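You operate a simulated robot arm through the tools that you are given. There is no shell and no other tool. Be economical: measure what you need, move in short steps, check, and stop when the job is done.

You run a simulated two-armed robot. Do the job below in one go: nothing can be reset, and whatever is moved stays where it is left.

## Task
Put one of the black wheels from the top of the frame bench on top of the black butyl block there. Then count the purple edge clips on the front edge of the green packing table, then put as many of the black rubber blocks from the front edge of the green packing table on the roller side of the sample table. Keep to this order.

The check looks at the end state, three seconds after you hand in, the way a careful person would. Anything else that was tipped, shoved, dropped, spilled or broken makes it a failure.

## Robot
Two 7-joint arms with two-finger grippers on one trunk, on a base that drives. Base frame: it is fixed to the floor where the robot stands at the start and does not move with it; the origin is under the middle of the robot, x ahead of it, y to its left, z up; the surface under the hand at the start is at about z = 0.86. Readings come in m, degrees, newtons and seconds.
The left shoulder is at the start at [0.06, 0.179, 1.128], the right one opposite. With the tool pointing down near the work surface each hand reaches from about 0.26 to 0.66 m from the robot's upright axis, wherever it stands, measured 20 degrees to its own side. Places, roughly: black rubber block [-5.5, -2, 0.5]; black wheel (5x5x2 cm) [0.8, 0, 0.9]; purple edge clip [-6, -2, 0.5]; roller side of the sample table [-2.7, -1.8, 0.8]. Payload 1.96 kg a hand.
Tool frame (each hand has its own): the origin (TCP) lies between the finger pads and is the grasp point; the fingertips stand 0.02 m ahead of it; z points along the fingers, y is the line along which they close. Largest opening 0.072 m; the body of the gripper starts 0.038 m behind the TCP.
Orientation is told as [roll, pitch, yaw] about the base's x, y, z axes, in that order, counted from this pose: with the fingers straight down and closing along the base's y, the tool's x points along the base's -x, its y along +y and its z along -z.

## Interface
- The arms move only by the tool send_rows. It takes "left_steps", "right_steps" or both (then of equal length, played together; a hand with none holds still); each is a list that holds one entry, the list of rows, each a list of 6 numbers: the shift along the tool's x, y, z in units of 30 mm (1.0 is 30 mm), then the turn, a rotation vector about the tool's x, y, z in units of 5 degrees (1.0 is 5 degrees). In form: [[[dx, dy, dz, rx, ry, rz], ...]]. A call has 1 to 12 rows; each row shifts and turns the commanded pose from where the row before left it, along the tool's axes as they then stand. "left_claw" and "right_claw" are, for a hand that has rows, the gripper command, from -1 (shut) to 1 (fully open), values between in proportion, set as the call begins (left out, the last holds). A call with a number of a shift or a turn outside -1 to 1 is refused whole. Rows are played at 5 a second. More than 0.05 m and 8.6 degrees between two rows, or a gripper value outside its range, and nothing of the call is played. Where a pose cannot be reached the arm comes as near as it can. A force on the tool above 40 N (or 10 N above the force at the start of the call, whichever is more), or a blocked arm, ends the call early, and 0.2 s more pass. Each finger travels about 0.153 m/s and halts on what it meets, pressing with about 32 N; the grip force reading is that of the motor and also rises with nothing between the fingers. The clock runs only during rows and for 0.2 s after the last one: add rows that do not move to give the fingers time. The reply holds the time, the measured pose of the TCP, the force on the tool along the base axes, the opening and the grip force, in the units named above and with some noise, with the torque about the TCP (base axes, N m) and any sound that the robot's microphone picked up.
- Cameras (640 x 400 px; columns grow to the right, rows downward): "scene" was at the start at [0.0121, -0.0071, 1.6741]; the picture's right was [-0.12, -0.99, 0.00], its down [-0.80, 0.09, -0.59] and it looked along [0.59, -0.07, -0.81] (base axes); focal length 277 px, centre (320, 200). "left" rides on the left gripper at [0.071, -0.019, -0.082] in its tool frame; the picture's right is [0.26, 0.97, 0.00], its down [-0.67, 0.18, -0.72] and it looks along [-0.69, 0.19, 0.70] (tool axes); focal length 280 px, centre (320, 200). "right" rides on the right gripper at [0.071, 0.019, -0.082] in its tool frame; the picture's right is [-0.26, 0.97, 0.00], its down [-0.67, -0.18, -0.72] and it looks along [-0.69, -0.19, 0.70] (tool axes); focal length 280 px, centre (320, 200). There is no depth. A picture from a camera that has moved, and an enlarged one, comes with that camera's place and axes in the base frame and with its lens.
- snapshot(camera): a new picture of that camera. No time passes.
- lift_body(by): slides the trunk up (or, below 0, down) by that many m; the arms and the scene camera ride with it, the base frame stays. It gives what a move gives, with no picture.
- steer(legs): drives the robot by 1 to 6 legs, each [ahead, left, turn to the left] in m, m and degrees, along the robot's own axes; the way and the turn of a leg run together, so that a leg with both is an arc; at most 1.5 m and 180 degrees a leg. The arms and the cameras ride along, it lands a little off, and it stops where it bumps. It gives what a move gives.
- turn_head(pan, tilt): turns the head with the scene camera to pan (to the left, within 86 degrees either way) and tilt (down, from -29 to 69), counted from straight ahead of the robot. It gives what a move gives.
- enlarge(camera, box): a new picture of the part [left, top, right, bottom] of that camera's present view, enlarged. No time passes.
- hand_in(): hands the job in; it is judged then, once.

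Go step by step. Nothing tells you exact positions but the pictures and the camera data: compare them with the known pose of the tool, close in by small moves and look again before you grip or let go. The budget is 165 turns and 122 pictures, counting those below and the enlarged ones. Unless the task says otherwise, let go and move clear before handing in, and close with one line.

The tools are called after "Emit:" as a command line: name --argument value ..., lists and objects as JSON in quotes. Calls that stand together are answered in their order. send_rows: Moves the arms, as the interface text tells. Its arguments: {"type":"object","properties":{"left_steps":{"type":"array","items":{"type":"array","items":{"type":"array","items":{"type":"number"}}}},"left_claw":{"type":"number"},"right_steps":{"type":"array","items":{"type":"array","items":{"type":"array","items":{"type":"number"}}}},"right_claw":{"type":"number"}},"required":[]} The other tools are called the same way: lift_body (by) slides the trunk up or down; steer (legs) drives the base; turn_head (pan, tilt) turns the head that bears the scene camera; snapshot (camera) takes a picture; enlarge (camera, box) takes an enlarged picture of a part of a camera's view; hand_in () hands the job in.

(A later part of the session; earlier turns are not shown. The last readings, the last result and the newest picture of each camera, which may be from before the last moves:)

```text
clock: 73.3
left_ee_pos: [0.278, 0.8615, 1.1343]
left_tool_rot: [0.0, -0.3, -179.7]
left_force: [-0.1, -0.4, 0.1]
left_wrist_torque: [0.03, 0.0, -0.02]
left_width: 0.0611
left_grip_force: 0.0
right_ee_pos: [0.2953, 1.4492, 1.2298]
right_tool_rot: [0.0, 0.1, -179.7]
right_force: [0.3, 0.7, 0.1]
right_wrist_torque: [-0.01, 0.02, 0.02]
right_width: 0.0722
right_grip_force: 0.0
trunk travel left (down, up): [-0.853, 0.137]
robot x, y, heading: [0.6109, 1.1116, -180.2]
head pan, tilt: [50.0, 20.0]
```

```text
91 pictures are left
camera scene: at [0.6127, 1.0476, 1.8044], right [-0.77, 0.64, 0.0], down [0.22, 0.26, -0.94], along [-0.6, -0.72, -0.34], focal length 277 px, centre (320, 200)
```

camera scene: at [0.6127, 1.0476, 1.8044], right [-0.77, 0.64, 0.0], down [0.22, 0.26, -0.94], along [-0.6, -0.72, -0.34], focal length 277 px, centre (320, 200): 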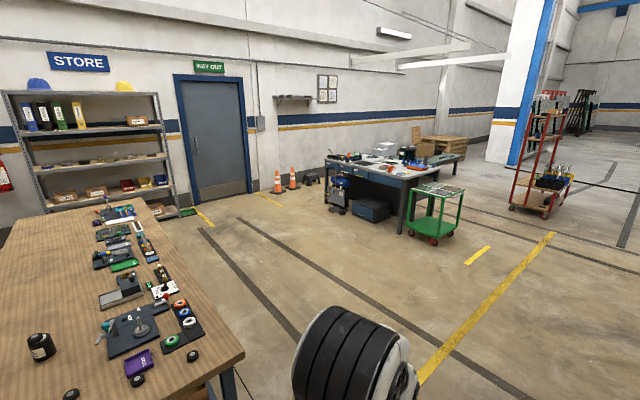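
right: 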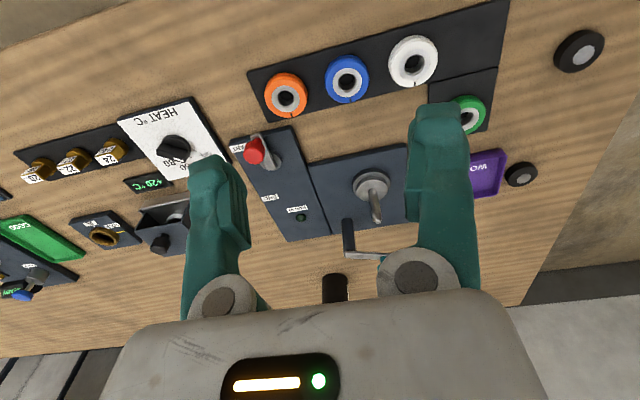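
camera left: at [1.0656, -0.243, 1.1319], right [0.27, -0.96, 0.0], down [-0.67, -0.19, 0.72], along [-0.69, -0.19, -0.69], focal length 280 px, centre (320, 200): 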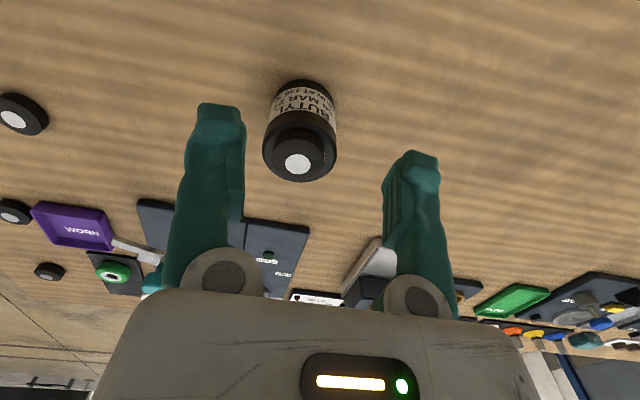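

The dark desk near (-2.8,-1.5) should be the sample table. I'll zoom in on it and beyond.

Emit:
enlarge --camera "scene" --box '[310, 110, 490, 250]'

Emit:
steer --legs '[[1.5, 0, 0], [0.7, 0, 0]]'

Emit:
snapshot --camera "scene"

Emit:
turn_head --pan 20 --tilt 20

Emit:
snapshot --camera "scene"

```text
2.86 times, centred on (400, 180) of scene
camera zoom: at [0.6127, 1.0476, 1.8044], right [-0.77, 0.64, 0.0], down [0.22, 0.26, -0.94], along [-0.6, -0.72, -0.34], focal length 791 px, centre (91, 257)
```

zoom: 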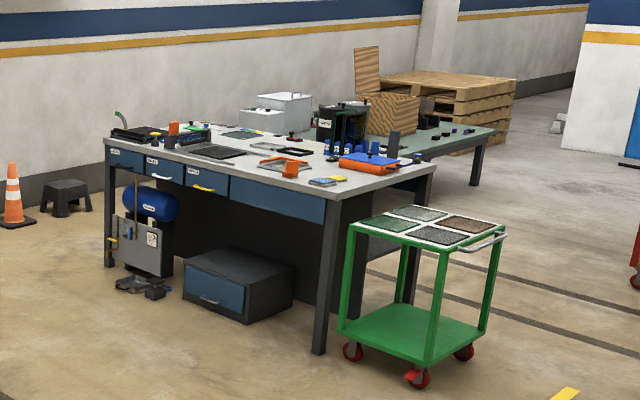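

```text
clock: 84.1
left_ee_pos: [-1.9044, 0.8534, 1.1347]
left_tool_rot: [0.0, -0.4, -179.4]
left_force: [-0.2, 0.1, -0.8]
left_wrist_torque: [0.0, 0.01, -0.02]
left_width: 0.0613
left_grip_force: 0.0
right_ee_pos: [-1.8892, 1.4411, 1.2308]
right_tool_rot: [0.0, 0.0, -179.4]
right_force: [0.1, 0.6, -0.2]
right_wrist_torque: [-0.03, 0.04, 0.0]
right_width: 0.0721
right_grip_force: 0.1
trunk travel left (down, up): [-0.853, 0.137]
robot x, y, heading: [-1.5689, 1.1103, -179.2]
head pan, tilt: [50.0, 20.0]
```

```text
89 pictures are left
camera scene: at [-1.57, 1.0414, 1.8044], right [-0.77, 0.63, 0.0], down [0.22, 0.26, -0.94], along [-0.6, -0.73, -0.34], focal length 277 px, centre (320, 200)
```

scene: 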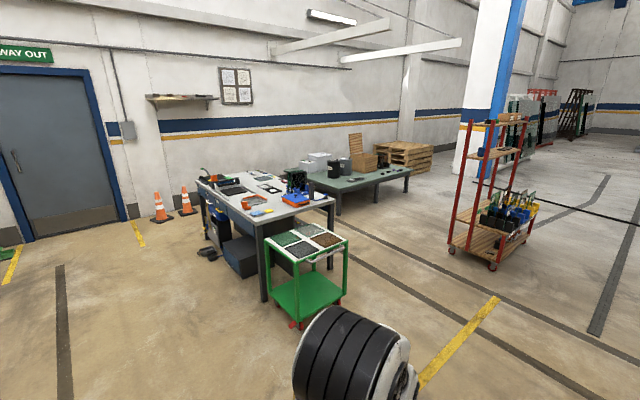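

```text
clock: 85.1
left_ee_pos: [-1.9044, 0.8529, 1.1338]
left_tool_rot: [0.0, -0.4, -179.4]
left_force: [-0.7, 0.0, 0.7]
left_wrist_torque: [-0.03, 0.01, 0.01]
left_width: 0.0613
left_grip_force: 0.0
right_ee_pos: [-1.8917, 1.4409, 1.2306]
right_tool_rot: [-0.1, -0.1, -179.4]
right_force: [-0.6, -0.2, -0.4]
right_wrist_torque: [-0.02, 0.01, -0.06]
right_width: 0.0717
right_grip_force: 0.0
trunk travel left (down, up): [-0.853, 0.137]
robot x, y, heading: [-1.5724, 1.1079, -179.3]
head pan, tilt: [20.0, 20.0]
```

```text
88 pictures are left
camera scene: at [-1.5986, 1.0804, 1.8044], right [-0.35, 0.94, 0.0], down [0.32, 0.12, -0.94], along [-0.88, -0.33, -0.34], focal length 277 px, centre (320, 200)
```

scene: 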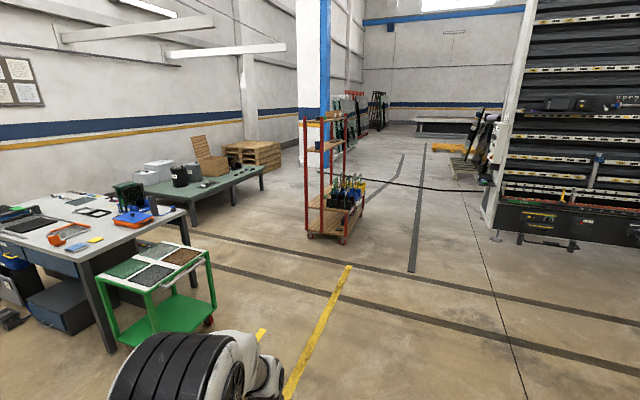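

The low green packing table is beyond the sample table, with small items on its front edge. Zoom in.

Emit:
enlarge --camera "scene" --box '[120, 130, 280, 230]'

Emit:
enlarge --camera "scene" --box '[0, 160, 220, 320]'

```text
4.00 times, centred on (200, 180) of scene
camera zoom: at [-1.5986, 1.0804, 1.8044], right [-0.35, 0.94, 0.0], down [0.32, 0.12, -0.94], along [-0.88, -0.33, -0.34], focal length 1108 px, centre (800, 280)
```

zoom: 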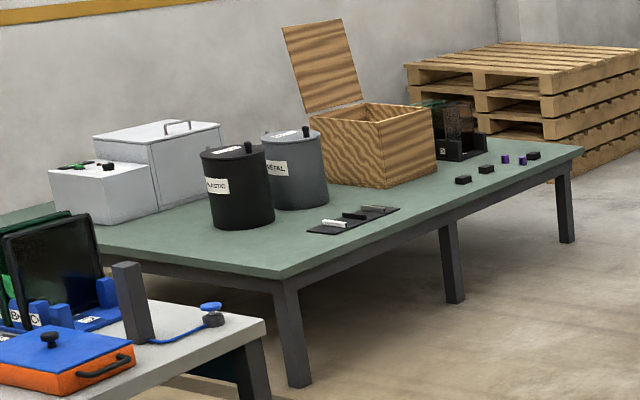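

```text
2.50 times, centred on (110, 240) of scene
camera zoom: at [-1.5986, 1.0804, 1.8044], right [-0.35, 0.94, 0.0], down [0.32, 0.12, -0.94], along [-0.88, -0.33, -0.34], focal length 692 px, centre (845, 100)
```

zoom: 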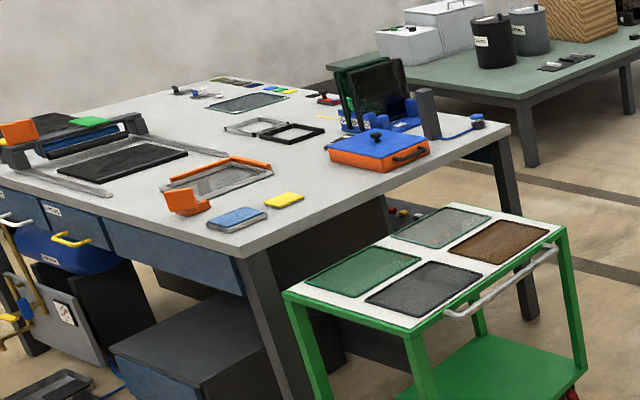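

The packing table's front edge runs along y≈-1.93 from x=-4.4 to -6.4, with black blocks and purple clips near x≈-5.7. I'll turn to face it and drive through the gap between the green cart and red trolley, in stages.

Emit:
steer --legs '[[0, 0, 90], [0, -1.5, 0], [0, -0.85, 0], [0.8, 0, 0]]'

Emit:
turn_head --pan 0 --tilt 40

Emit:
snapshot --camera "scene"

Emit:
turn_head --pan -60 --tilt 40

Emit:
snapshot --camera "scene"

```text
clock: 104.3
left_ee_pos: [-3.6232, -0.0893, 1.1336]
left_tool_rot: [0.0, -0.4, -88.0]
left_force: [-0.5, 0.7, -0.7]
left_wrist_torque: [-0.01, 0.0, 0.04]
left_width: 0.0609
left_grip_force: 0.2
right_ee_pos: [-4.2118, -0.0904, 1.2294]
right_tool_rot: [0.1, 0.0, -88.0]
right_force: [0.4, -0.5, 0.6]
right_wrist_torque: [0.0, 0.0, -0.03]
right_width: 0.072
right_grip_force: 0.0
trunk travel left (down, up): [-0.853, 0.137]
robot x, y, heading: [-3.892, 0.2363, -87.8]
head pan, tilt: [20.0, 20.0]
```

```text
clock: 105.2
left_ee_pos: [-3.6232, -0.0904, 1.133]
left_tool_rot: [-0.2, -0.3, -87.9]
left_force: [-0.3, -0.2, -0.1]
left_wrist_torque: [0.0, 0.0, 0.01]
left_width: 0.0615
left_grip_force: 0.1
right_ee_pos: [-4.2132, -0.0922, 1.2296]
right_tool_rot: [-0.1, -0.1, -88.0]
right_force: [-0.1, 0.0, 0.2]
right_wrist_torque: [0.05, -0.03, -0.02]
right_width: 0.0717
right_grip_force: 0.1
trunk travel left (down, up): [-0.853, 0.137]
robot x, y, heading: [-3.8925, 0.233, -87.9]
head pan, tilt: [0.0, 40.0]
```

```text
85 pictures are left
camera scene: at [-3.8903, 0.2123, 1.7731], right [-1.0, -0.04, 0.0], down [-0.02, 0.64, -0.77], along [0.03, -0.77, -0.64], focal length 277 px, centre (320, 200)
```

scene: 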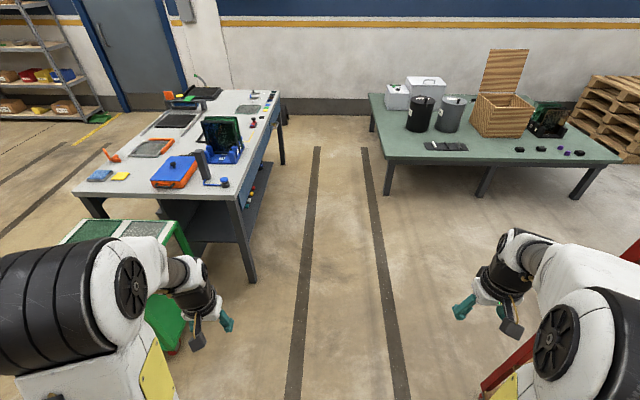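

```text
clock: 106.5
left_ee_pos: [-3.6233, -0.0919, 1.1341]
left_tool_rot: [0.1, -0.3, -87.9]
left_force: [-0.3, -0.1, -0.1]
left_wrist_torque: [-0.01, 0.01, 0.0]
left_width: 0.0614
left_grip_force: 0.1
right_ee_pos: [-4.2127, -0.09, 1.2301]
right_tool_rot: [0.0, 0.0, -88.0]
right_force: [0.2, 0.4, 0.2]
right_wrist_torque: [-0.04, 0.01, -0.01]
right_width: 0.0718
right_grip_force: 0.0
trunk travel left (down, up): [-0.853, 0.137]
robot x, y, heading: [-3.8915, 0.236, -88.0]
head pan, tilt: [-60.0, 40.0]
```

```text
84 pictures are left
camera scene: at [-3.9655, 0.2524, 1.773], right [-0.53, 0.85, 0.0], down [0.54, 0.34, -0.77], along [-0.65, -0.41, -0.64], focal length 277 px, centre (320, 200)
```

scene: 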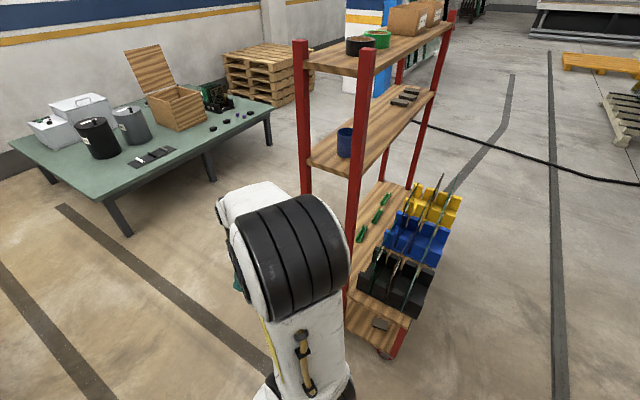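

The gap looks as computed. Continue in a shallow diagonal past the trolley, then to the front of the packing table.

Emit:
steer --legs '[[0.8, -0.12, -2.0], [0.45, -0.7, 0], [0, -1.05, 0]]'

Emit:
turn_head --pan 0 --tilt 50

Emit:
snapshot --camera "scene"

```text
clock: 119.9
left_ee_pos: [-5.503, -1.3528, 1.1336]
left_tool_rot: [-0.1, -0.3, -90.9]
left_force: [-1.3, -0.4, 0.1]
left_wrist_torque: [0.02, 0.0, -0.01]
left_width: 0.0612
left_grip_force: 0.0
right_ee_pos: [-6.0905, -1.3254, 1.2294]
right_tool_rot: [-0.1, 0.1, -90.8]
right_force: [0.8, 0.9, 0.8]
right_wrist_torque: [0.0, -0.03, 0.02]
right_width: 0.072
right_grip_force: 0.1
trunk travel left (down, up): [-0.853, 0.137]
robot x, y, heading: [-5.7559, -1.0113, -90.9]
head pan, tilt: [-60.0, 40.0]
```

```text
clock: 121.2
left_ee_pos: [-5.502, -1.3519, 1.1321]
left_tool_rot: [0.0, -0.3, -90.8]
left_force: [0.4, -0.5, 0.1]
left_wrist_torque: [0.0, 0.01, 0.01]
left_width: 0.0613
left_grip_force: 0.0
right_ee_pos: [-6.0904, -1.3251, 1.2297]
right_tool_rot: [0.0, 0.1, -90.8]
right_force: [0.0, 0.0, -0.3]
right_wrist_torque: [0.01, -0.01, 0.02]
right_width: 0.0719
right_grip_force: 0.1
trunk travel left (down, up): [-0.853, 0.137]
robot x, y, heading: [-5.7542, -1.0142, -90.8]
head pan, tilt: [0.0, 50.0]
```

```text
83 pictures are left
camera scene: at [-5.7542, -1.0291, 1.7589], right [-1.0, 0.01, 0.0], down [0.01, 0.77, -0.64], along [-0.01, -0.64, -0.77], focal length 277 px, centre (320, 200)
```

scene: 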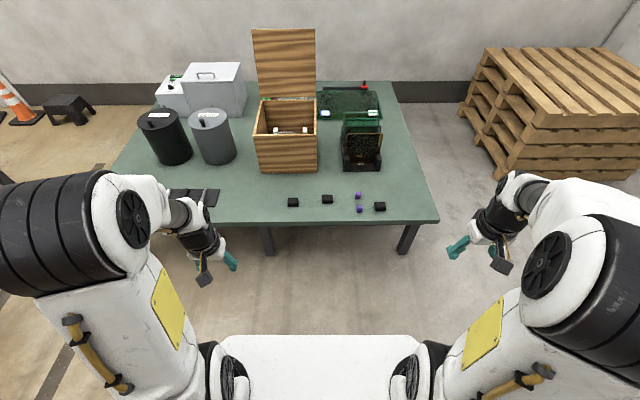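

Emit:
enlarge --camera "scene" --box '[270, 170, 430, 250]'

Emit:
enlarge --camera "scene" --box '[100, 160, 280, 260]'

```text
4.00 times, centred on (350, 210) of scene
camera zoom: at [-5.7542, -1.0291, 1.7589], right [-1.0, 0.01, 0.0], down [0.01, 0.77, -0.64], along [-0.01, -0.64, -0.77], focal length 1108 px, centre (200, 160)
```

zoom: 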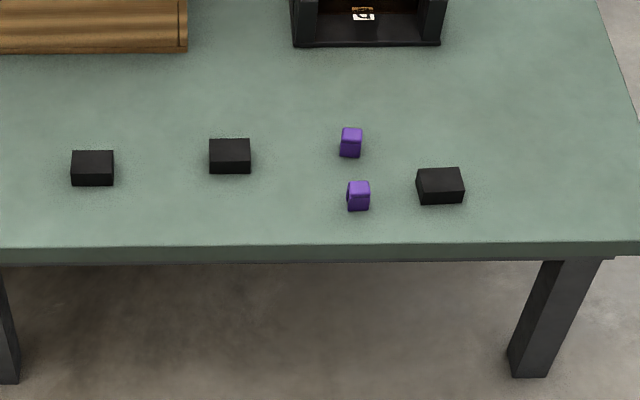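

```text
3.56 times, centred on (190, 210) of scene
camera zoom: at [-5.7542, -1.0291, 1.7589], right [-1.0, 0.01, 0.0], down [0.01, 0.77, -0.64], along [-0.01, -0.64, -0.77], focal length 984 px, centre (782, 164)
```

zoom: 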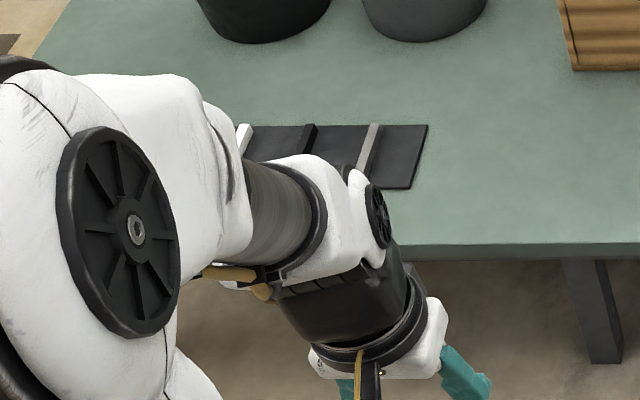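

I count two purple clips (and three black blocks) on the front edge, so two blocks are to be moved. I lower the trunk and approach.

Emit:
lift_body --by -0.4

Emit:
steer --legs '[[0.48, 0, 0.8]]'

Emit:
turn_head --pan 0 --tilt 55

Emit:
snapshot --camera "scene"

Emit:
snapshot --camera "left"

Emit:
snapshot --camera "right"

```text
clock: 125.0
left_ee_pos: [-5.5023, -1.3534, 0.7345]
left_tool_rot: [0.0, -0.2, -90.8]
left_force: [-0.9, 0.0, -0.9]
left_wrist_torque: [-0.02, 0.04, -0.03]
left_width: 0.0614
left_grip_force: 0.0
right_ee_pos: [-6.0915, -1.3249, 0.8281]
right_tool_rot: [0.1, 0.0, -90.7]
right_force: [-0.3, -1.0, -0.6]
right_wrist_torque: [-0.04, -0.05, -0.02]
right_width: 0.072
right_grip_force: 0.0
trunk travel left (down, up): [-0.453, 0.537]
robot x, y, heading: [-5.7487, -1.0127, -90.6]
head pan, tilt: [0.0, 50.0]
```

```text
clock: 127.9
left_ee_pos: [-5.5037, -1.8289, 0.7332]
left_tool_rot: [0.0, -0.2, -90.1]
left_force: [0.5, -0.6, 0.0]
left_wrist_torque: [0.01, 0.03, 0.0]
left_width: 0.0612
left_grip_force: 0.0
right_ee_pos: [-6.0918, -1.807, 0.8309]
right_tool_rot: [0.1, 0.0, -90.1]
right_force: [-0.8, -0.3, -0.1]
right_wrist_torque: [0.02, -0.02, -0.04]
right_width: 0.072
right_grip_force: 0.1
trunk travel left (down, up): [-0.453, 0.537]
robot x, y, heading: [-5.7579, -1.4924, -90.4]
head pan, tilt: [0.0, 50.0]
```

```text
clock: 128.6
left_ee_pos: [-5.5036, -1.8285, 0.7327]
left_tool_rot: [0.0, -0.4, -90.3]
left_force: [0.7, -0.2, -0.9]
left_wrist_torque: [-0.03, 0.06, -0.01]
left_width: 0.0611
left_grip_force: 0.1
right_ee_pos: [-6.0912, -1.8052, 0.8298]
right_tool_rot: [0.0, 0.0, -90.1]
right_force: [0.3, 0.4, 0.1]
right_wrist_torque: [-0.02, -0.04, -0.03]
right_width: 0.0719
right_grip_force: 0.0
trunk travel left (down, up): [-0.453, 0.537]
robot x, y, heading: [-5.7616, -1.4919, -90.2]
head pan, tilt: [0.0, 55.0]
```

```text
80 pictures are left
camera scene: at [-5.758, -1.5019, 1.3524], right [-1.0, 0.0, 0.0], down [0.0, 0.82, -0.57], along [0.0, -0.57, -0.82], focal length 277 px, centre (320, 200)
```

scene: 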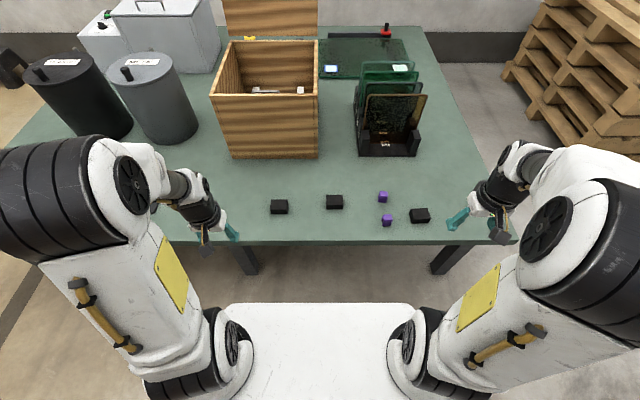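

```text
79 pictures are left
camera left: at [-5.5205, -1.756, 0.8153], right [0.97, 0.26, 0.0], down [0.18, -0.67, 0.72], along [0.18, -0.7, -0.69], focal length 280 px, centre (320, 200)
```

left: 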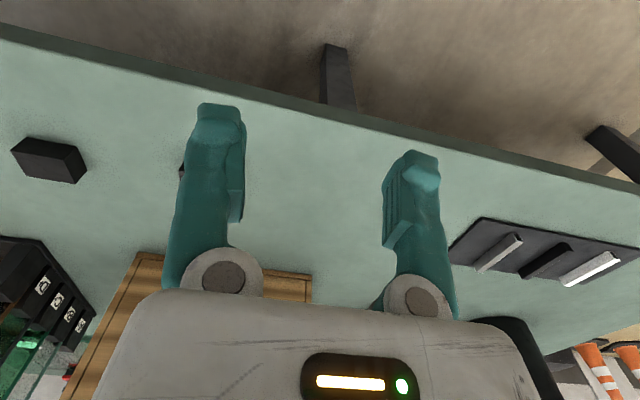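

```text
78 pictures are left
camera right: at [-6.0713, -1.735, 0.9111], right [0.96, -0.27, 0.0], down [-0.19, -0.67, 0.72], along [-0.19, -0.69, -0.7], focal length 280 px, centre (320, 200)
```

right: 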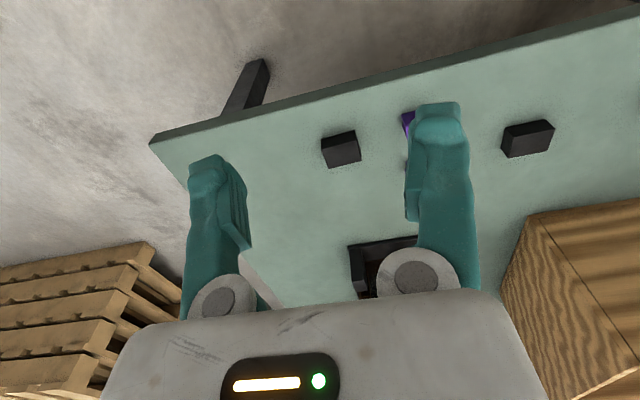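

Blocks: left one at (-5.61, -2.05), middle one at (-5.81, -2.07), top z≈0.52. Bring the left hand above the left block and the right hand above the middle one, staying high.

Emit:
send_rows --left_steps '[[[-0.74, -0.35, 0.24, 0, 0, 0], [-0.74, -0.35, 0.24, 0, 0, 0], [-0.74, -0.35, 0.24, 0, 0, 0], [-0.74, -0.35, 0.24, 0, 0, 0], [-0.74, -0.35, 0.24, 0, 0, 0], [-0.74, -0.35, 0.24, 0, 0, 0], [-0.74, -0.35, 0.24, 0, 0, 0], [-0.74, -0.35, 0.24, 0, 0, 0], [-0.74, -0.35, 0.24, 0, 0, 0], [-0.74, -0.35, 0.24, 0, 0, 0], [0, 0, 0, 0, 0, 0]]]' --left_claw 1

Emit:
snapshot --camera "left"

Emit:
enlarge --camera "scene" --box '[240, 160, 440, 260]'

```text
clock: 130.9
left_ee_pos: [-5.609, -2.049, 0.6632]
left_tool_rot: [0.0, -0.3, -90.2]
left_force: [0.2, -1.9, -0.2]
left_wrist_torque: [0.01, 0.02, -0.01]
left_width: 0.0719
left_grip_force: 0.1
right_ee_pos: [-6.0923, -1.8054, 0.8297]
right_tool_rot: [-0.1, 0.0, -90.2]
right_force: [-0.5, 0.2, 0.3]
right_wrist_torque: [0.01, 0.0, -0.02]
right_width: 0.0719
right_grip_force: 0.0
trunk travel left (down, up): [-0.453, 0.537]
robot x, y, heading: [-5.758, -1.4885, -90.1]
head pan, tilt: [0.0, 55.0]
```

```text
77 pictures are left
camera left: at [-5.6266, -1.9767, 0.7444], right [0.97, 0.26, 0.0], down [0.18, -0.67, 0.72], along [0.18, -0.7, -0.69], focal length 280 px, centre (320, 200)
```

left: 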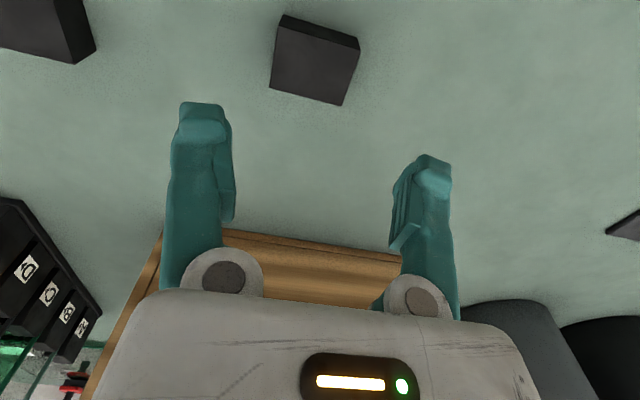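

```text
3.20 times, centred on (340, 210) of scene
camera zoom: at [-5.758, -1.5017, 1.3523], right [-1.0, 0.0, 0.0], down [0.0, 0.82, -0.57], along [0.0, -0.57, -0.82], focal length 886 px, centre (256, 168)
```

zoom: 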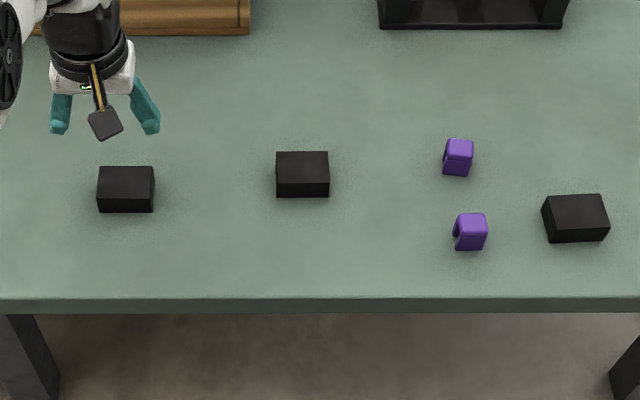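

The block is about 6×4.3 cm, axis-aligned, centre (-5.611, -2.062). Descend over it.

Emit:
send_rows --left_steps '[[[-0.43, -0.05, 0.5, 0, 0, 0], [0, 0, 0.8, 0, 0, 0], [0, 0, 0.8, 0, 0, 0], [0, 0, 0.5, 0, 0, 0], [0, 0, 0, 0, 0, 0]]]'

Emit:
snapshot --camera "left"

```text
clock: 132.2
left_ee_pos: [-5.6107, -2.0612, 0.5857]
left_tool_rot: [0.0, -0.5, -90.2]
left_force: [0.7, 0.7, 0.0]
left_wrist_torque: [0.01, 0.0, -0.01]
left_width: 0.0719
left_grip_force: 0.1
right_ee_pos: [-6.0918, -1.8057, 0.829]
right_tool_rot: [0.0, 0.1, -90.2]
right_force: [0.4, 1.1, 0.1]
right_wrist_torque: [-0.04, -0.03, -0.01]
right_width: 0.0722
right_grip_force: 0.2
trunk travel left (down, up): [-0.453, 0.537]
robot x, y, heading: [-5.756, -1.4907, -90.3]
head pan, tilt: [0.0, 55.0]
```

```text
75 pictures are left
camera left: at [-5.6282, -1.9899, 0.668], right [0.97, 0.26, 0.0], down [0.18, -0.67, 0.72], along [0.18, -0.7, -0.69], focal length 280 px, centre (320, 200)
```

left: 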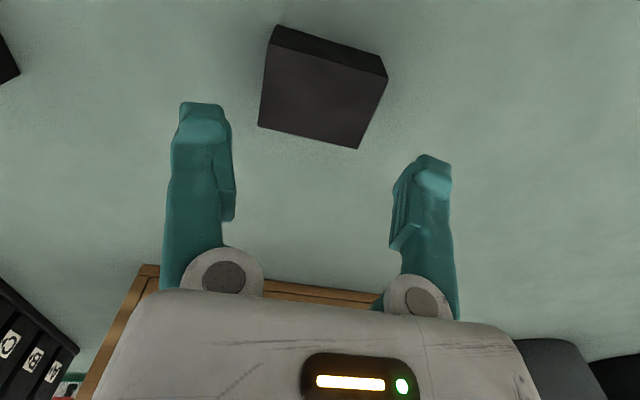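

Aligned in x; continue down in steps, y shift +3 mm.

Emit:
send_rows --left_steps '[[[0.1, 0, 0.5, 0, 0, 0], [0, 0, 0.5, 0, 0, 0], [0, 0, 0.2, 0, 0, 0], [0, 0, 0, 0, 0, 0]]]'

Emit:
snapshot --camera "left"

```text
clock: 133.2
left_ee_pos: [-5.6102, -2.0603, 0.5502]
left_tool_rot: [0.0, -0.3, -90.1]
left_force: [-0.2, 0.2, 0.5]
left_wrist_torque: [-0.04, 0.0, 0.0]
left_width: 0.0722
left_grip_force: 0.1
right_ee_pos: [-6.0915, -1.8069, 0.829]
right_tool_rot: [0.1, 0.1, -90.1]
right_force: [0.7, 0.4, -0.8]
right_wrist_torque: [0.02, 0.0, -0.02]
right_width: 0.072
right_grip_force: 0.0
trunk travel left (down, up): [-0.453, 0.537]
robot x, y, heading: [-5.7591, -1.4921, -90.4]
head pan, tilt: [0.0, 55.0]
```

```text
74 pictures are left
camera left: at [-5.6284, -1.9889, 0.6309], right [0.97, 0.26, 0.0], down [0.18, -0.67, 0.72], along [0.18, -0.7, -0.69], focal length 280 px, centre (320, 200)
```

left: 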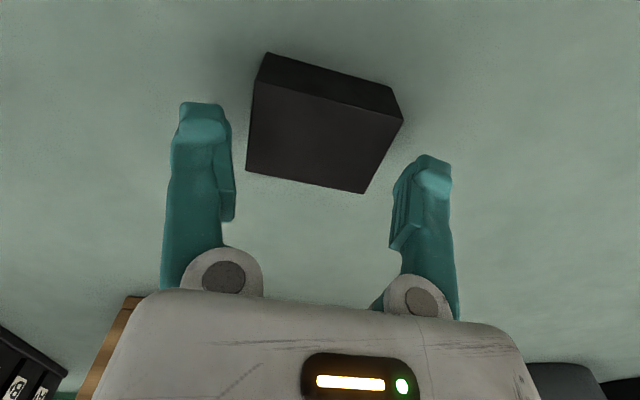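

Centred (block top z≈0.530). Down to ~0.523 and grip, then lift.

Emit:
send_rows --left_steps '[[[0, 0, 0.4, 0, 0, 0], [0, 0, 0.3, 0, 0, 0], [0, 0, 0.15, 0, 0, 0], [0, 0, 0, 0, 0, 0]]]'

Emit:
send_rows --left_steps '[[[0, 0, 0, 0, 0, 0], [0, 0, 0, 0, 0, 0], [0, 0, 0, 0, 0, 0]]]' --left_claw -1

Emit:
send_rows --left_steps '[[[0, 0, -0.5, 0, 0, 0], [0, 0, -1, 0, 0, 0], [0, 0, -1, 0, 0, 0], [0, 0, -1, 0, 0, 0], [0, 0, 0, 0, 0, 0]]]'

Emit:
snapshot --camera "left"

```text
clock: 134.2
left_ee_pos: [-5.6102, -2.0602, 0.5235]
left_tool_rot: [0.0, -0.3, -90.2]
left_force: [-0.3, 0.4, -0.3]
left_wrist_torque: [-0.01, 0.01, 0.03]
left_width: 0.0721
left_grip_force: 0.0
right_ee_pos: [-6.0913, -1.8056, 0.8301]
right_tool_rot: [-0.1, 0.1, -90.1]
right_force: [0.2, -0.4, 0.5]
right_wrist_torque: [0.01, 0.01, -0.03]
right_width: 0.0721
right_grip_force: 0.0
trunk travel left (down, up): [-0.453, 0.537]
robot x, y, heading: [-5.7564, -1.4927, -90.4]
head pan, tilt: [0.0, 55.0]
```

```text
clock: 134.9
left_ee_pos: [-5.6109, -2.0606, 0.5232]
left_tool_rot: [0.0, -0.3, -90.1]
left_force: [-1.5, -0.5, 0.3]
left_wrist_torque: [-0.02, 0.05, 0.0]
left_width: 0.0631
left_grip_force: 31.6
right_ee_pos: [-6.0917, -1.8056, 0.8304]
right_tool_rot: [0.0, 0.0, -90.2]
right_force: [0.5, -0.2, 0.2]
right_wrist_torque: [0.01, 0.0, 0.03]
right_width: 0.0723
right_grip_force: 0.0
trunk travel left (down, up): [-0.453, 0.537]
robot x, y, heading: [-5.7579, -1.4889, -90.0]
head pan, tilt: [0.0, 55.0]
```

```text
clock: 136.2
left_ee_pos: [-5.6111, -2.0594, 0.6291]
left_tool_rot: [0.1, -0.4, -90.1]
left_force: [-0.8, 0.9, -1.0]
left_wrist_torque: [-0.02, 0.02, 0.0]
left_width: 0.063
left_grip_force: 32.1
right_ee_pos: [-6.091, -1.8073, 0.8294]
right_tool_rot: [0.0, 0.0, -90.2]
right_force: [0.1, -0.1, -0.5]
right_wrist_torque: [-0.02, 0.0, 0.02]
right_width: 0.0721
right_grip_force: 0.0
trunk travel left (down, up): [-0.453, 0.537]
robot x, y, heading: [-5.7533, -1.4884, -90.4]
head pan, tilt: [0.0, 55.0]
```

```text
73 pictures are left
camera left: at [-5.6287, -1.9886, 0.7104], right [0.97, 0.26, 0.0], down [0.18, -0.67, 0.72], along [0.18, -0.7, -0.69], focal length 280 px, centre (320, 200)
```

left: 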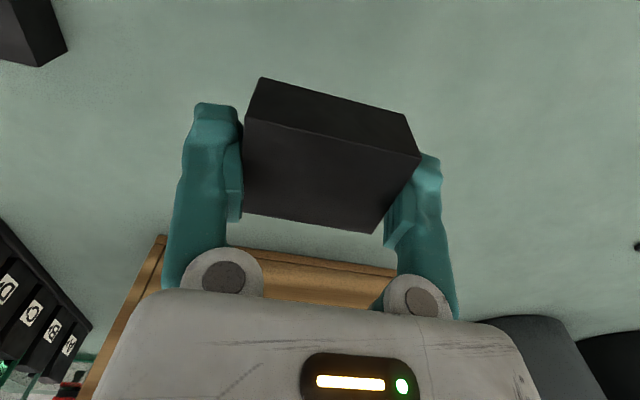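

Left block held. Move the left hand aside and bring the right hand over the middle block.

Emit:
send_rows --left_steps '[[[0.3, 0.3, -0.8, 0, 0, 0], [0.5, 0.5, -0.8, 0, 0, 0], [0.8, 0.6, -0.7, 0, 0, 0], [0.8, 0.7, -0.7, 0, 0, 0], [0.8, 0.7, -0.5, 0, 0, 0], [0.8, 0.7, 0, 0, 0, 0], [0.8, 0.7, 0, 0, 0, 0]]]'

Emit:
send_rows --right_steps '[[[-0.88, 0.94, 0.5, 0, 0, 0], [-0.88, 0.94, 0.5, 0, 0, 0], [-0.88, 0.94, 0.5, 0, 0, 0], [-0.88, 0.94, 0.5, 0, 0, 0], [-0.88, 0.94, 0.5, 0, 0, 0], [-0.88, 0.94, 0.5, 0, 0, 0], [-0.88, 0.94, 0.5, 0, 0, 0], [-0.88, 0.94, 0.5, 0, 0, 0], [-0.88, 0.94, 0.5, 0, 0, 0], [-0.88, 0.94, 0.5, 0, 0, 0], [0, 0, 0.6, 0, 0, 0], [0, 0, 0, 0, 0, 0]]]' --right_claw 1

Emit:
snapshot --camera "right"

Emit:
snapshot --camera "scene"

```text
clock: 137.8
left_ee_pos: [-5.4848, -1.9149, 0.7331]
left_tool_rot: [-0.2, -0.5, -90.1]
left_force: [-0.1, -0.3, -1.1]
left_wrist_torque: [0.0, -0.04, -0.02]
left_width: 0.063
left_grip_force: 31.7
right_ee_pos: [-6.0908, -1.806, 0.8298]
right_tool_rot: [0.0, 0.0, -90.2]
right_force: [0.3, 0.2, 1.0]
right_wrist_torque: [0.01, 0.03, -0.03]
right_width: 0.0722
right_grip_force: 0.1
trunk travel left (down, up): [-0.453, 0.537]
robot x, y, heading: [-5.7586, -1.4901, -90.2]
head pan, tilt: [0.0, 55.0]
```

```text
clock: 140.3
left_ee_pos: [-5.4839, -1.9152, 0.735]
left_tool_rot: [0.0, -0.5, -90.3]
left_force: [0.2, -0.6, -1.5]
left_wrist_torque: [-0.02, -0.03, 0.01]
left_width: 0.0628
left_grip_force: 31.6
right_ee_pos: [-5.8228, -2.0574, 0.6687]
right_tool_rot: [0.0, 0.0, -90.1]
right_force: [0.2, 0.8, 0.8]
right_wrist_torque: [0.04, 0.0, -0.01]
right_width: 0.0718
right_grip_force: 0.2
right hand out of reach, approached as far as the arm can: row 10
trunk travel left (down, up): [-0.453, 0.537]
robot x, y, heading: [-5.7577, -1.4938, -90.2]
head pan, tilt: [0.0, 55.0]
```

```text
72 pictures are left
camera right: at [-5.8032, -1.9866, 0.7501], right [0.96, -0.27, 0.0], down [-0.19, -0.67, 0.72], along [-0.19, -0.69, -0.7], focal length 280 px, centre (320, 200)
```

right: 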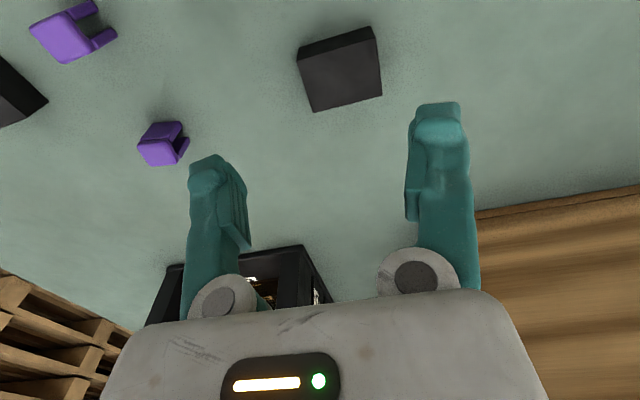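

```text
71 pictures are left
camera scene: at [-5.7579, -1.5018, 1.3523], right [-1.0, 0.0, 0.0], down [0.0, 0.82, -0.57], along [0.0, -0.57, -0.82], focal length 277 px, centre (320, 200)
```

scene: 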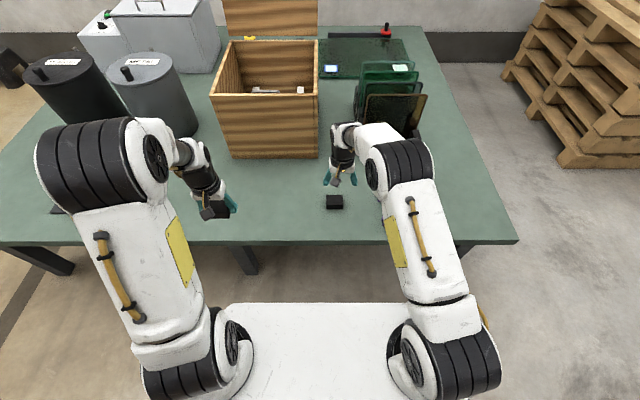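

Middle block centre is (-5.810, -2.079). Descend while correcting.

Emit:
send_rows --right_steps '[[[0, 0.43, 0.8, 0, 0, 0], [-0.36, 0, 0.8, 0, 0, 0], [-0.36, 0, 0.8, 0, 0, 0], [0, 0, 0.4, 0, 0, 0], [0, 0, 0, 0, 0, 0]]]'

Emit:
snapshot --camera "right"

```text
clock: 141.6
left_ee_pos: [-5.484, -1.9146, 0.7331]
left_tool_rot: [-0.2, -0.3, -90.3]
left_force: [1.0, -0.2, -0.6]
left_wrist_torque: [0.02, 0.01, 0.03]
left_width: 0.0626
left_grip_force: 32.3
right_ee_pos: [-5.8107, -2.0791, 0.5854]
right_tool_rot: [0.0, 0.1, -90.2]
right_force: [0.2, 0.2, 0.3]
right_wrist_torque: [0.0, -0.03, -0.02]
right_width: 0.0722
right_grip_force: 0.0
trunk travel left (down, up): [-0.453, 0.537]
robot x, y, heading: [-5.7596, -1.4891, -90.3]
head pan, tilt: [0.0, 55.0]
```

```text
70 pictures are left
camera right: at [-5.7912, -2.0084, 0.6673], right [0.96, -0.27, 0.0], down [-0.19, -0.67, 0.72], along [-0.19, -0.69, -0.7], focal length 280 px, centre (320, 200)
```

right: 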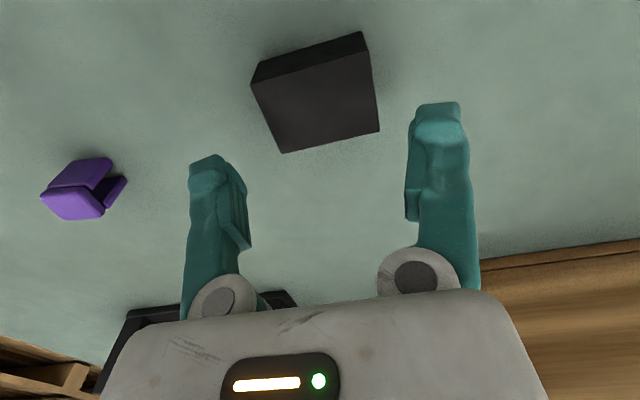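

Centred within ~1 mm. Down, grip and lift.

Emit:
send_rows --right_steps '[[[0.05, 0, 0.5, 0, 0, 0], [0, 0, 0.5, 0, 0, 0], [0, 0, 0.5, 0, 0, 0], [0, 0, 0.4, 0, 0, 0], [0, 0, 0.15, 0, 0, 0], [0, 0, 0, 0, 0, 0]]]'

Emit:
send_rows --right_steps '[[[0, 0, 0, 0, 0, 0], [0, 0, 0, 0, 0, 0], [0, 0, 0, 0, 0, 0]]]' --right_claw -1

Emit:
send_rows --right_steps '[[[0, 0, -0.5, 0, 0, 0], [0.2, 0, -1, 0, 0, 0], [0.4, 0, -1, 0, 0, 0], [0.5, 0, -1, 0, 0, 0], [0.8, -0.5, -0.5, 0, 0, 0], [0.8, -0.5, -0.5, 0, 0, 0], [0.8, -0.5, -0.5, 0, 0, 0], [0, 0, 0, 0, 0, 0]]]'

Emit:
snapshot --camera "right"

Emit:
snapshot --camera "scene"

```text
clock: 142.9
left_ee_pos: [-5.4841, -1.9155, 0.7342]
left_tool_rot: [-0.1, -0.3, -90.2]
left_force: [-0.3, -0.5, -0.3]
left_wrist_torque: [0.01, -0.01, 0.01]
left_width: 0.0629
left_grip_force: 31.8
right_ee_pos: [-5.8105, -2.0788, 0.5229]
right_tool_rot: [0.0, 0.0, -90.1]
right_force: [-0.5, -0.8, 0.0]
right_wrist_torque: [0.0, 0.02, 0.02]
right_width: 0.0719
right_grip_force: 0.0
trunk travel left (down, up): [-0.453, 0.537]
robot x, y, heading: [-5.756, -1.4925, -90.2]
head pan, tilt: [0.0, 55.0]
```

```text
clock: 143.8
left_ee_pos: [-5.4843, -1.9153, 0.7329]
left_tool_rot: [-0.2, -0.4, -90.2]
left_force: [0.1, -0.3, -0.6]
left_wrist_torque: [-0.01, 0.01, 0.01]
left_width: 0.0625
left_grip_force: 31.8
right_ee_pos: [-5.8111, -2.0784, 0.5248]
right_tool_rot: [0.0, 0.0, -90.1]
right_force: [-0.7, 0.0, 0.3]
right_wrist_torque: [0.02, 0.03, 0.05]
right_width: 0.0632
right_grip_force: 32.6
trunk travel left (down, up): [-0.453, 0.537]
robot x, y, heading: [-5.7536, -1.4908, -90.0]
head pan, tilt: [0.0, 55.0]
```

```text
clock: 145.6
left_ee_pos: [-5.4836, -1.9154, 0.7332]
left_tool_rot: [-0.1, -0.3, -90.3]
left_force: [-0.4, 0.4, -1.3]
left_wrist_torque: [-0.02, 0.0, 0.0]
left_width: 0.0627
left_grip_force: 31.8
right_ee_pos: [-5.8547, -1.9767, 0.6736]
right_tool_rot: [0.0, 0.0, -90.1]
right_force: [-0.6, -0.8, -0.9]
right_wrist_torque: [-0.04, 0.0, 0.02]
right_width: 0.0626
right_grip_force: 31.9
trunk travel left (down, up): [-0.453, 0.537]
robot x, y, heading: [-5.7576, -1.489, -90.0]
head pan, tilt: [0.0, 55.0]
```

```text
69 pictures are left
camera right: at [-5.8347, -1.9037, 0.7555], right [0.96, -0.27, 0.0], down [-0.19, -0.67, 0.72], along [-0.19, -0.69, -0.7], focal length 280 px, centre (320, 200)
```

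right: 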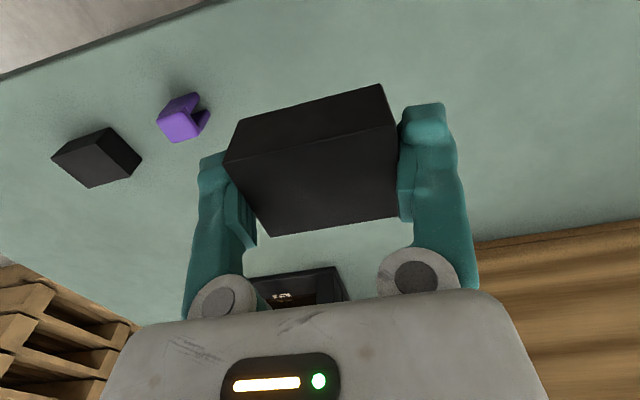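

```text
68 pictures are left
camera scene: at [-5.7578, -1.5025, 1.3523], right [-1.0, 0.0, 0.0], down [0.0, 0.82, -0.57], along [0.0, -0.57, -0.82], focal length 277 px, centre (320, 200)
```

scene: 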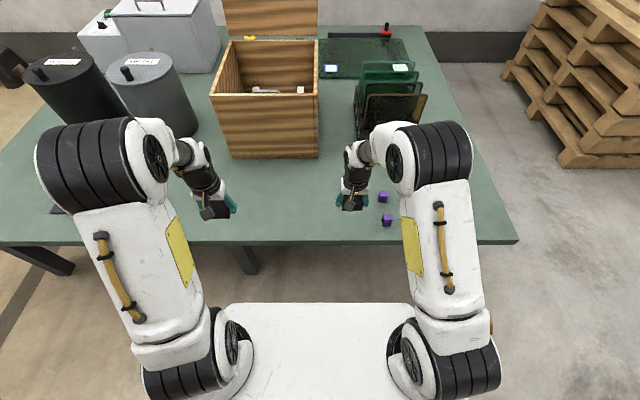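

Both blocks are held. Back away, raise the trunk, and head back around to the sample table's near (+x) side.

Emit:
steer --legs '[[-0.5, 0, 0]]'

Emit:
lift_body --by 0.4

Emit:
steer --legs '[[0, 1.05, 0], [-0.45, 0.7, 0], [-1.5, 0, 0]]'

Emit:
turn_head --pan 35 --tilt 25

Emit:
snapshot --camera "scene"

```text
clock: 148.5
left_ee_pos: [-5.4804, -1.4177, 0.7336]
left_tool_rot: [-0.1, -0.4, -89.1]
left_force: [0.3, 1.2, -0.9]
left_wrist_torque: [0.01, 0.02, -0.01]
left_width: 0.0625
left_grip_force: 31.9
right_ee_pos: [-5.8488, -1.4834, 0.6731]
right_tool_rot: [0.0, 0.0, -89.1]
right_force: [-0.5, -0.3, -1.0]
right_wrist_torque: [0.0, 0.04, 0.01]
right_width: 0.0629
right_grip_force: 32.1
trunk travel left (down, up): [-0.453, 0.537]
robot x, y, heading: [-5.7602, -0.9953, -89.3]
head pan, tilt: [0.0, 55.0]
```

```text
clock: 152.3
left_ee_pos: [-5.4794, -1.4191, 1.1336]
left_tool_rot: [-0.1, -0.3, -89.2]
left_force: [0.1, -0.4, -1.0]
left_wrist_torque: [0.01, 0.02, 0.02]
left_width: 0.0619
left_grip_force: 31.9
right_ee_pos: [-5.8487, -1.4854, 1.0754]
right_tool_rot: [0.0, 0.0, -89.2]
right_force: [0.8, 0.2, -1.4]
right_wrist_torque: [-0.03, 0.01, 0.02]
right_width: 0.0624
right_grip_force: 31.8
trunk travel left (down, up): [-0.853, 0.137]
robot x, y, heading: [-5.7629, -1.0003, -89.2]
head pan, tilt: [0.0, 55.0]
```

```text
clock: 168.7
left_ee_pos: [-3.7831, 0.5714, 1.1329]
left_tool_rot: [-0.1, -0.3, -88.4]
left_force: [-0.3, 0.6, -1.0]
left_wrist_torque: [0.03, 0.03, -0.01]
left_width: 0.0609
left_grip_force: 31.1
right_ee_pos: [-4.1525, 0.5004, 1.0749]
right_tool_rot: [0.0, 0.0, -88.4]
right_force: [-0.5, 0.1, -1.6]
right_wrist_torque: [-0.02, -0.05, -0.01]
right_width: 0.0615
right_grip_force: 31.7
trunk travel left (down, up): [-0.853, 0.137]
robot x, y, heading: [-4.0681, 0.9863, -88.4]
head pan, tilt: [0.0, 55.0]
```

```text
clock: 169.7
left_ee_pos: [-3.783, 0.5706, 1.1326]
left_tool_rot: [0.0, -0.3, -88.4]
left_force: [-0.6, -0.4, -0.1]
left_wrist_torque: [-0.05, 0.0, -0.02]
left_width: 0.061
left_grip_force: 32.3
right_ee_pos: [-4.1508, 0.5013, 1.0732]
right_tool_rot: [0.0, 0.0, -88.4]
right_force: [-0.5, -0.8, -0.9]
right_wrist_torque: [0.02, -0.01, -0.01]
right_width: 0.0614
right_grip_force: 31.7
trunk travel left (down, up): [-0.853, 0.137]
robot x, y, heading: [-4.0691, 0.9883, -88.5]
head pan, tilt: [35.0, 25.0]
```

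```text
67 pictures are left
camera scene: at [-4.0166, 0.9737, 1.7963], right [-0.8, -0.59, 0.0], down [-0.25, 0.34, -0.91], along [0.54, -0.73, -0.42], focal length 277 px, centre (320, 200)
```

scene: 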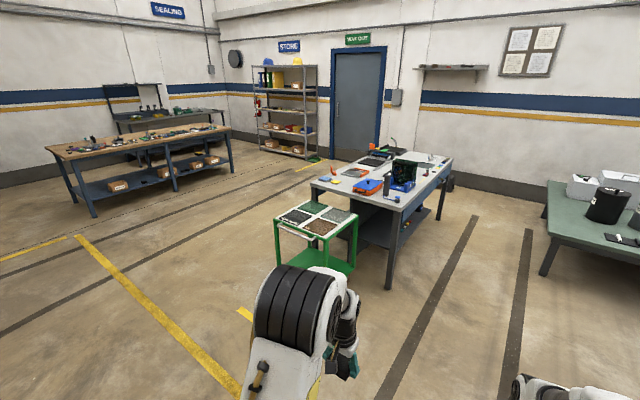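

Continue toward the +x side of the sample table and look.

Emit:
steer --legs '[[0, 1.5, 0], [0, 1.15, 0], [0, 0, -91.5], [0, 1.5, 0]]'

Emit:
turn_head --pan 30 --tilt 35

Emit:
snapshot --camera "scene"

```text
clock: 193.6
left_ee_pos: [-1.9, -0.7384, 1.1339]
left_tool_rot: [-0.1, -0.3, 179.2]
left_force: [-0.3, 0.2, -0.5]
left_wrist_torque: [-0.01, -0.01, 0.04]
left_width: 0.0597
left_grip_force: 32.3
right_ee_pos: [-1.9537, -0.3684, 1.0729]
right_tool_rot: [0.1, 0.0, 179.2]
right_force: [-0.4, 0.3, -0.8]
right_wrist_torque: [0.01, 0.01, -0.01]
right_width: 0.0597
right_grip_force: 31.7
trunk travel left (down, up): [-0.853, 0.137]
robot x, y, heading: [-1.475, -0.47, 179.2]
head pan, tilt: [35.0, 25.0]
```

```text
clock: 194.3
left_ee_pos: [-1.9004, -0.7393, 1.1338]
left_tool_rot: [-0.1, -0.3, 179.3]
left_force: [-0.9, 0.4, -1.0]
left_wrist_torque: [-0.01, -0.01, 0.0]
left_width: 0.0598
left_grip_force: 31.9
right_ee_pos: [-1.9563, -0.368, 1.0745]
right_tool_rot: [0.0, -0.1, 179.2]
right_force: [0.4, -0.3, 0.0]
right_wrist_torque: [0.02, 0.04, -0.02]
right_width: 0.0603
right_grip_force: 32.4
trunk travel left (down, up): [-0.853, 0.137]
robot x, y, heading: [-1.4727, -0.4702, 179.4]
head pan, tilt: [30.0, 35.0]
```

```text
66 pictures are left
camera scene: at [-1.4911, -0.5134, 1.7806], right [-0.49, 0.87, 0.0], down [0.5, 0.28, -0.82], along [-0.72, -0.4, -0.57], focal length 277 px, centre (320, 200)
```

scene: 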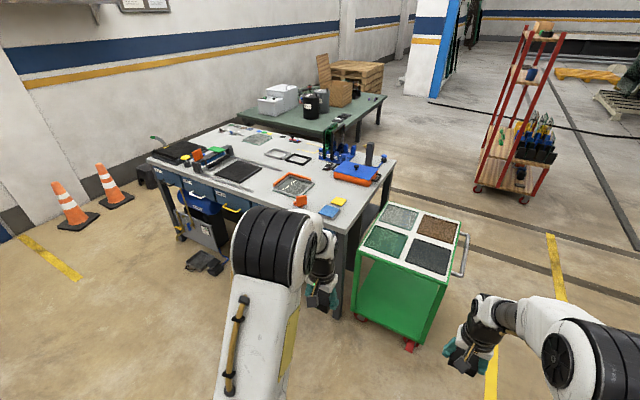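

The +x side is open. Continue left along the table's long side.

Emit:
steer --legs '[[0, 1.25, 0.7]]'

Emit:
turn_head --pan 0 --tilt 40

Emit:
snapshot --camera "scene"

Emit:
enlarge --camera "scene" --box '[160, 80, 480, 260]'

```text
clock: 200.5
left_ee_pos: [-1.9074, -1.9744, 1.1325]
left_tool_rot: [0.0, -0.3, 179.7]
left_force: [0.0, -0.4, -0.4]
left_wrist_torque: [0.0, 0.05, 0.0]
left_width: 0.0596
left_grip_force: 32.1
right_ee_pos: [-1.9674, -1.6033, 1.0726]
right_tool_rot: [0.0, 0.1, 179.7]
right_force: [0.1, 0.1, -0.7]
right_wrist_torque: [0.03, 0.02, 0.01]
right_width: 0.0598
right_grip_force: 31.3
trunk travel left (down, up): [-0.853, 0.137]
robot x, y, heading: [-1.4832, -1.699, 179.8]
head pan, tilt: [30.0, 35.0]
```

```text
clock: 201.5
left_ee_pos: [-1.9074, -1.975, 1.1341]
left_tool_rot: [-0.1, -0.2, 179.8]
left_force: [0.4, 0.1, -1.5]
left_wrist_torque: [-0.01, 0.01, 0.03]
left_width: 0.0593
left_grip_force: 31.9
right_ee_pos: [-1.9667, -1.6041, 1.0734]
right_tool_rot: [0.0, 0.1, 179.8]
right_force: [0.5, 0.1, -0.6]
right_wrist_torque: [0.0, 0.0, 0.02]
right_width: 0.0598
right_grip_force: 32.2
trunk travel left (down, up): [-0.853, 0.137]
robot x, y, heading: [-1.4808, -1.7002, 179.6]
head pan, tilt: [0.0, 40.0]
```

```text
65 pictures are left
camera scene: at [-1.5099, -1.7004, 1.773], right [0.0, 1.0, 0.0], down [0.64, 0.0, -0.77], along [-0.77, 0.0, -0.64], focal length 277 px, centre (320, 200)
```

scene: 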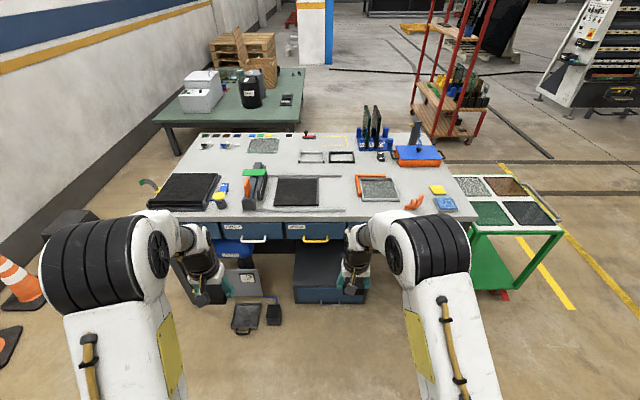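

```text
2.00 times, centred on (320, 170) of scene
camera zoom: at [-1.5099, -1.7004, 1.773], right [0.0, 1.0, 0.0], down [0.64, 0.0, -0.77], along [-0.77, 0.0, -0.64], focal length 554 px, centre (320, 260)
```

zoom: 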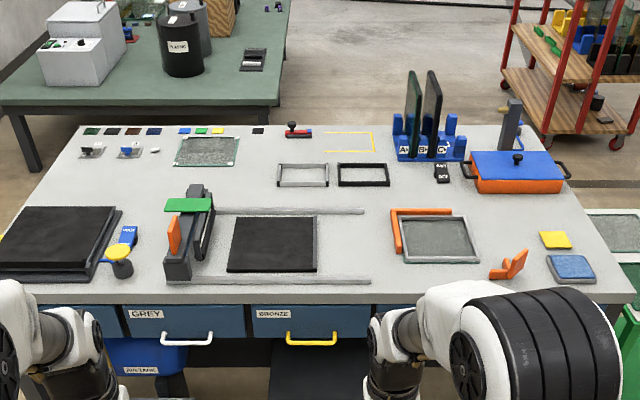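

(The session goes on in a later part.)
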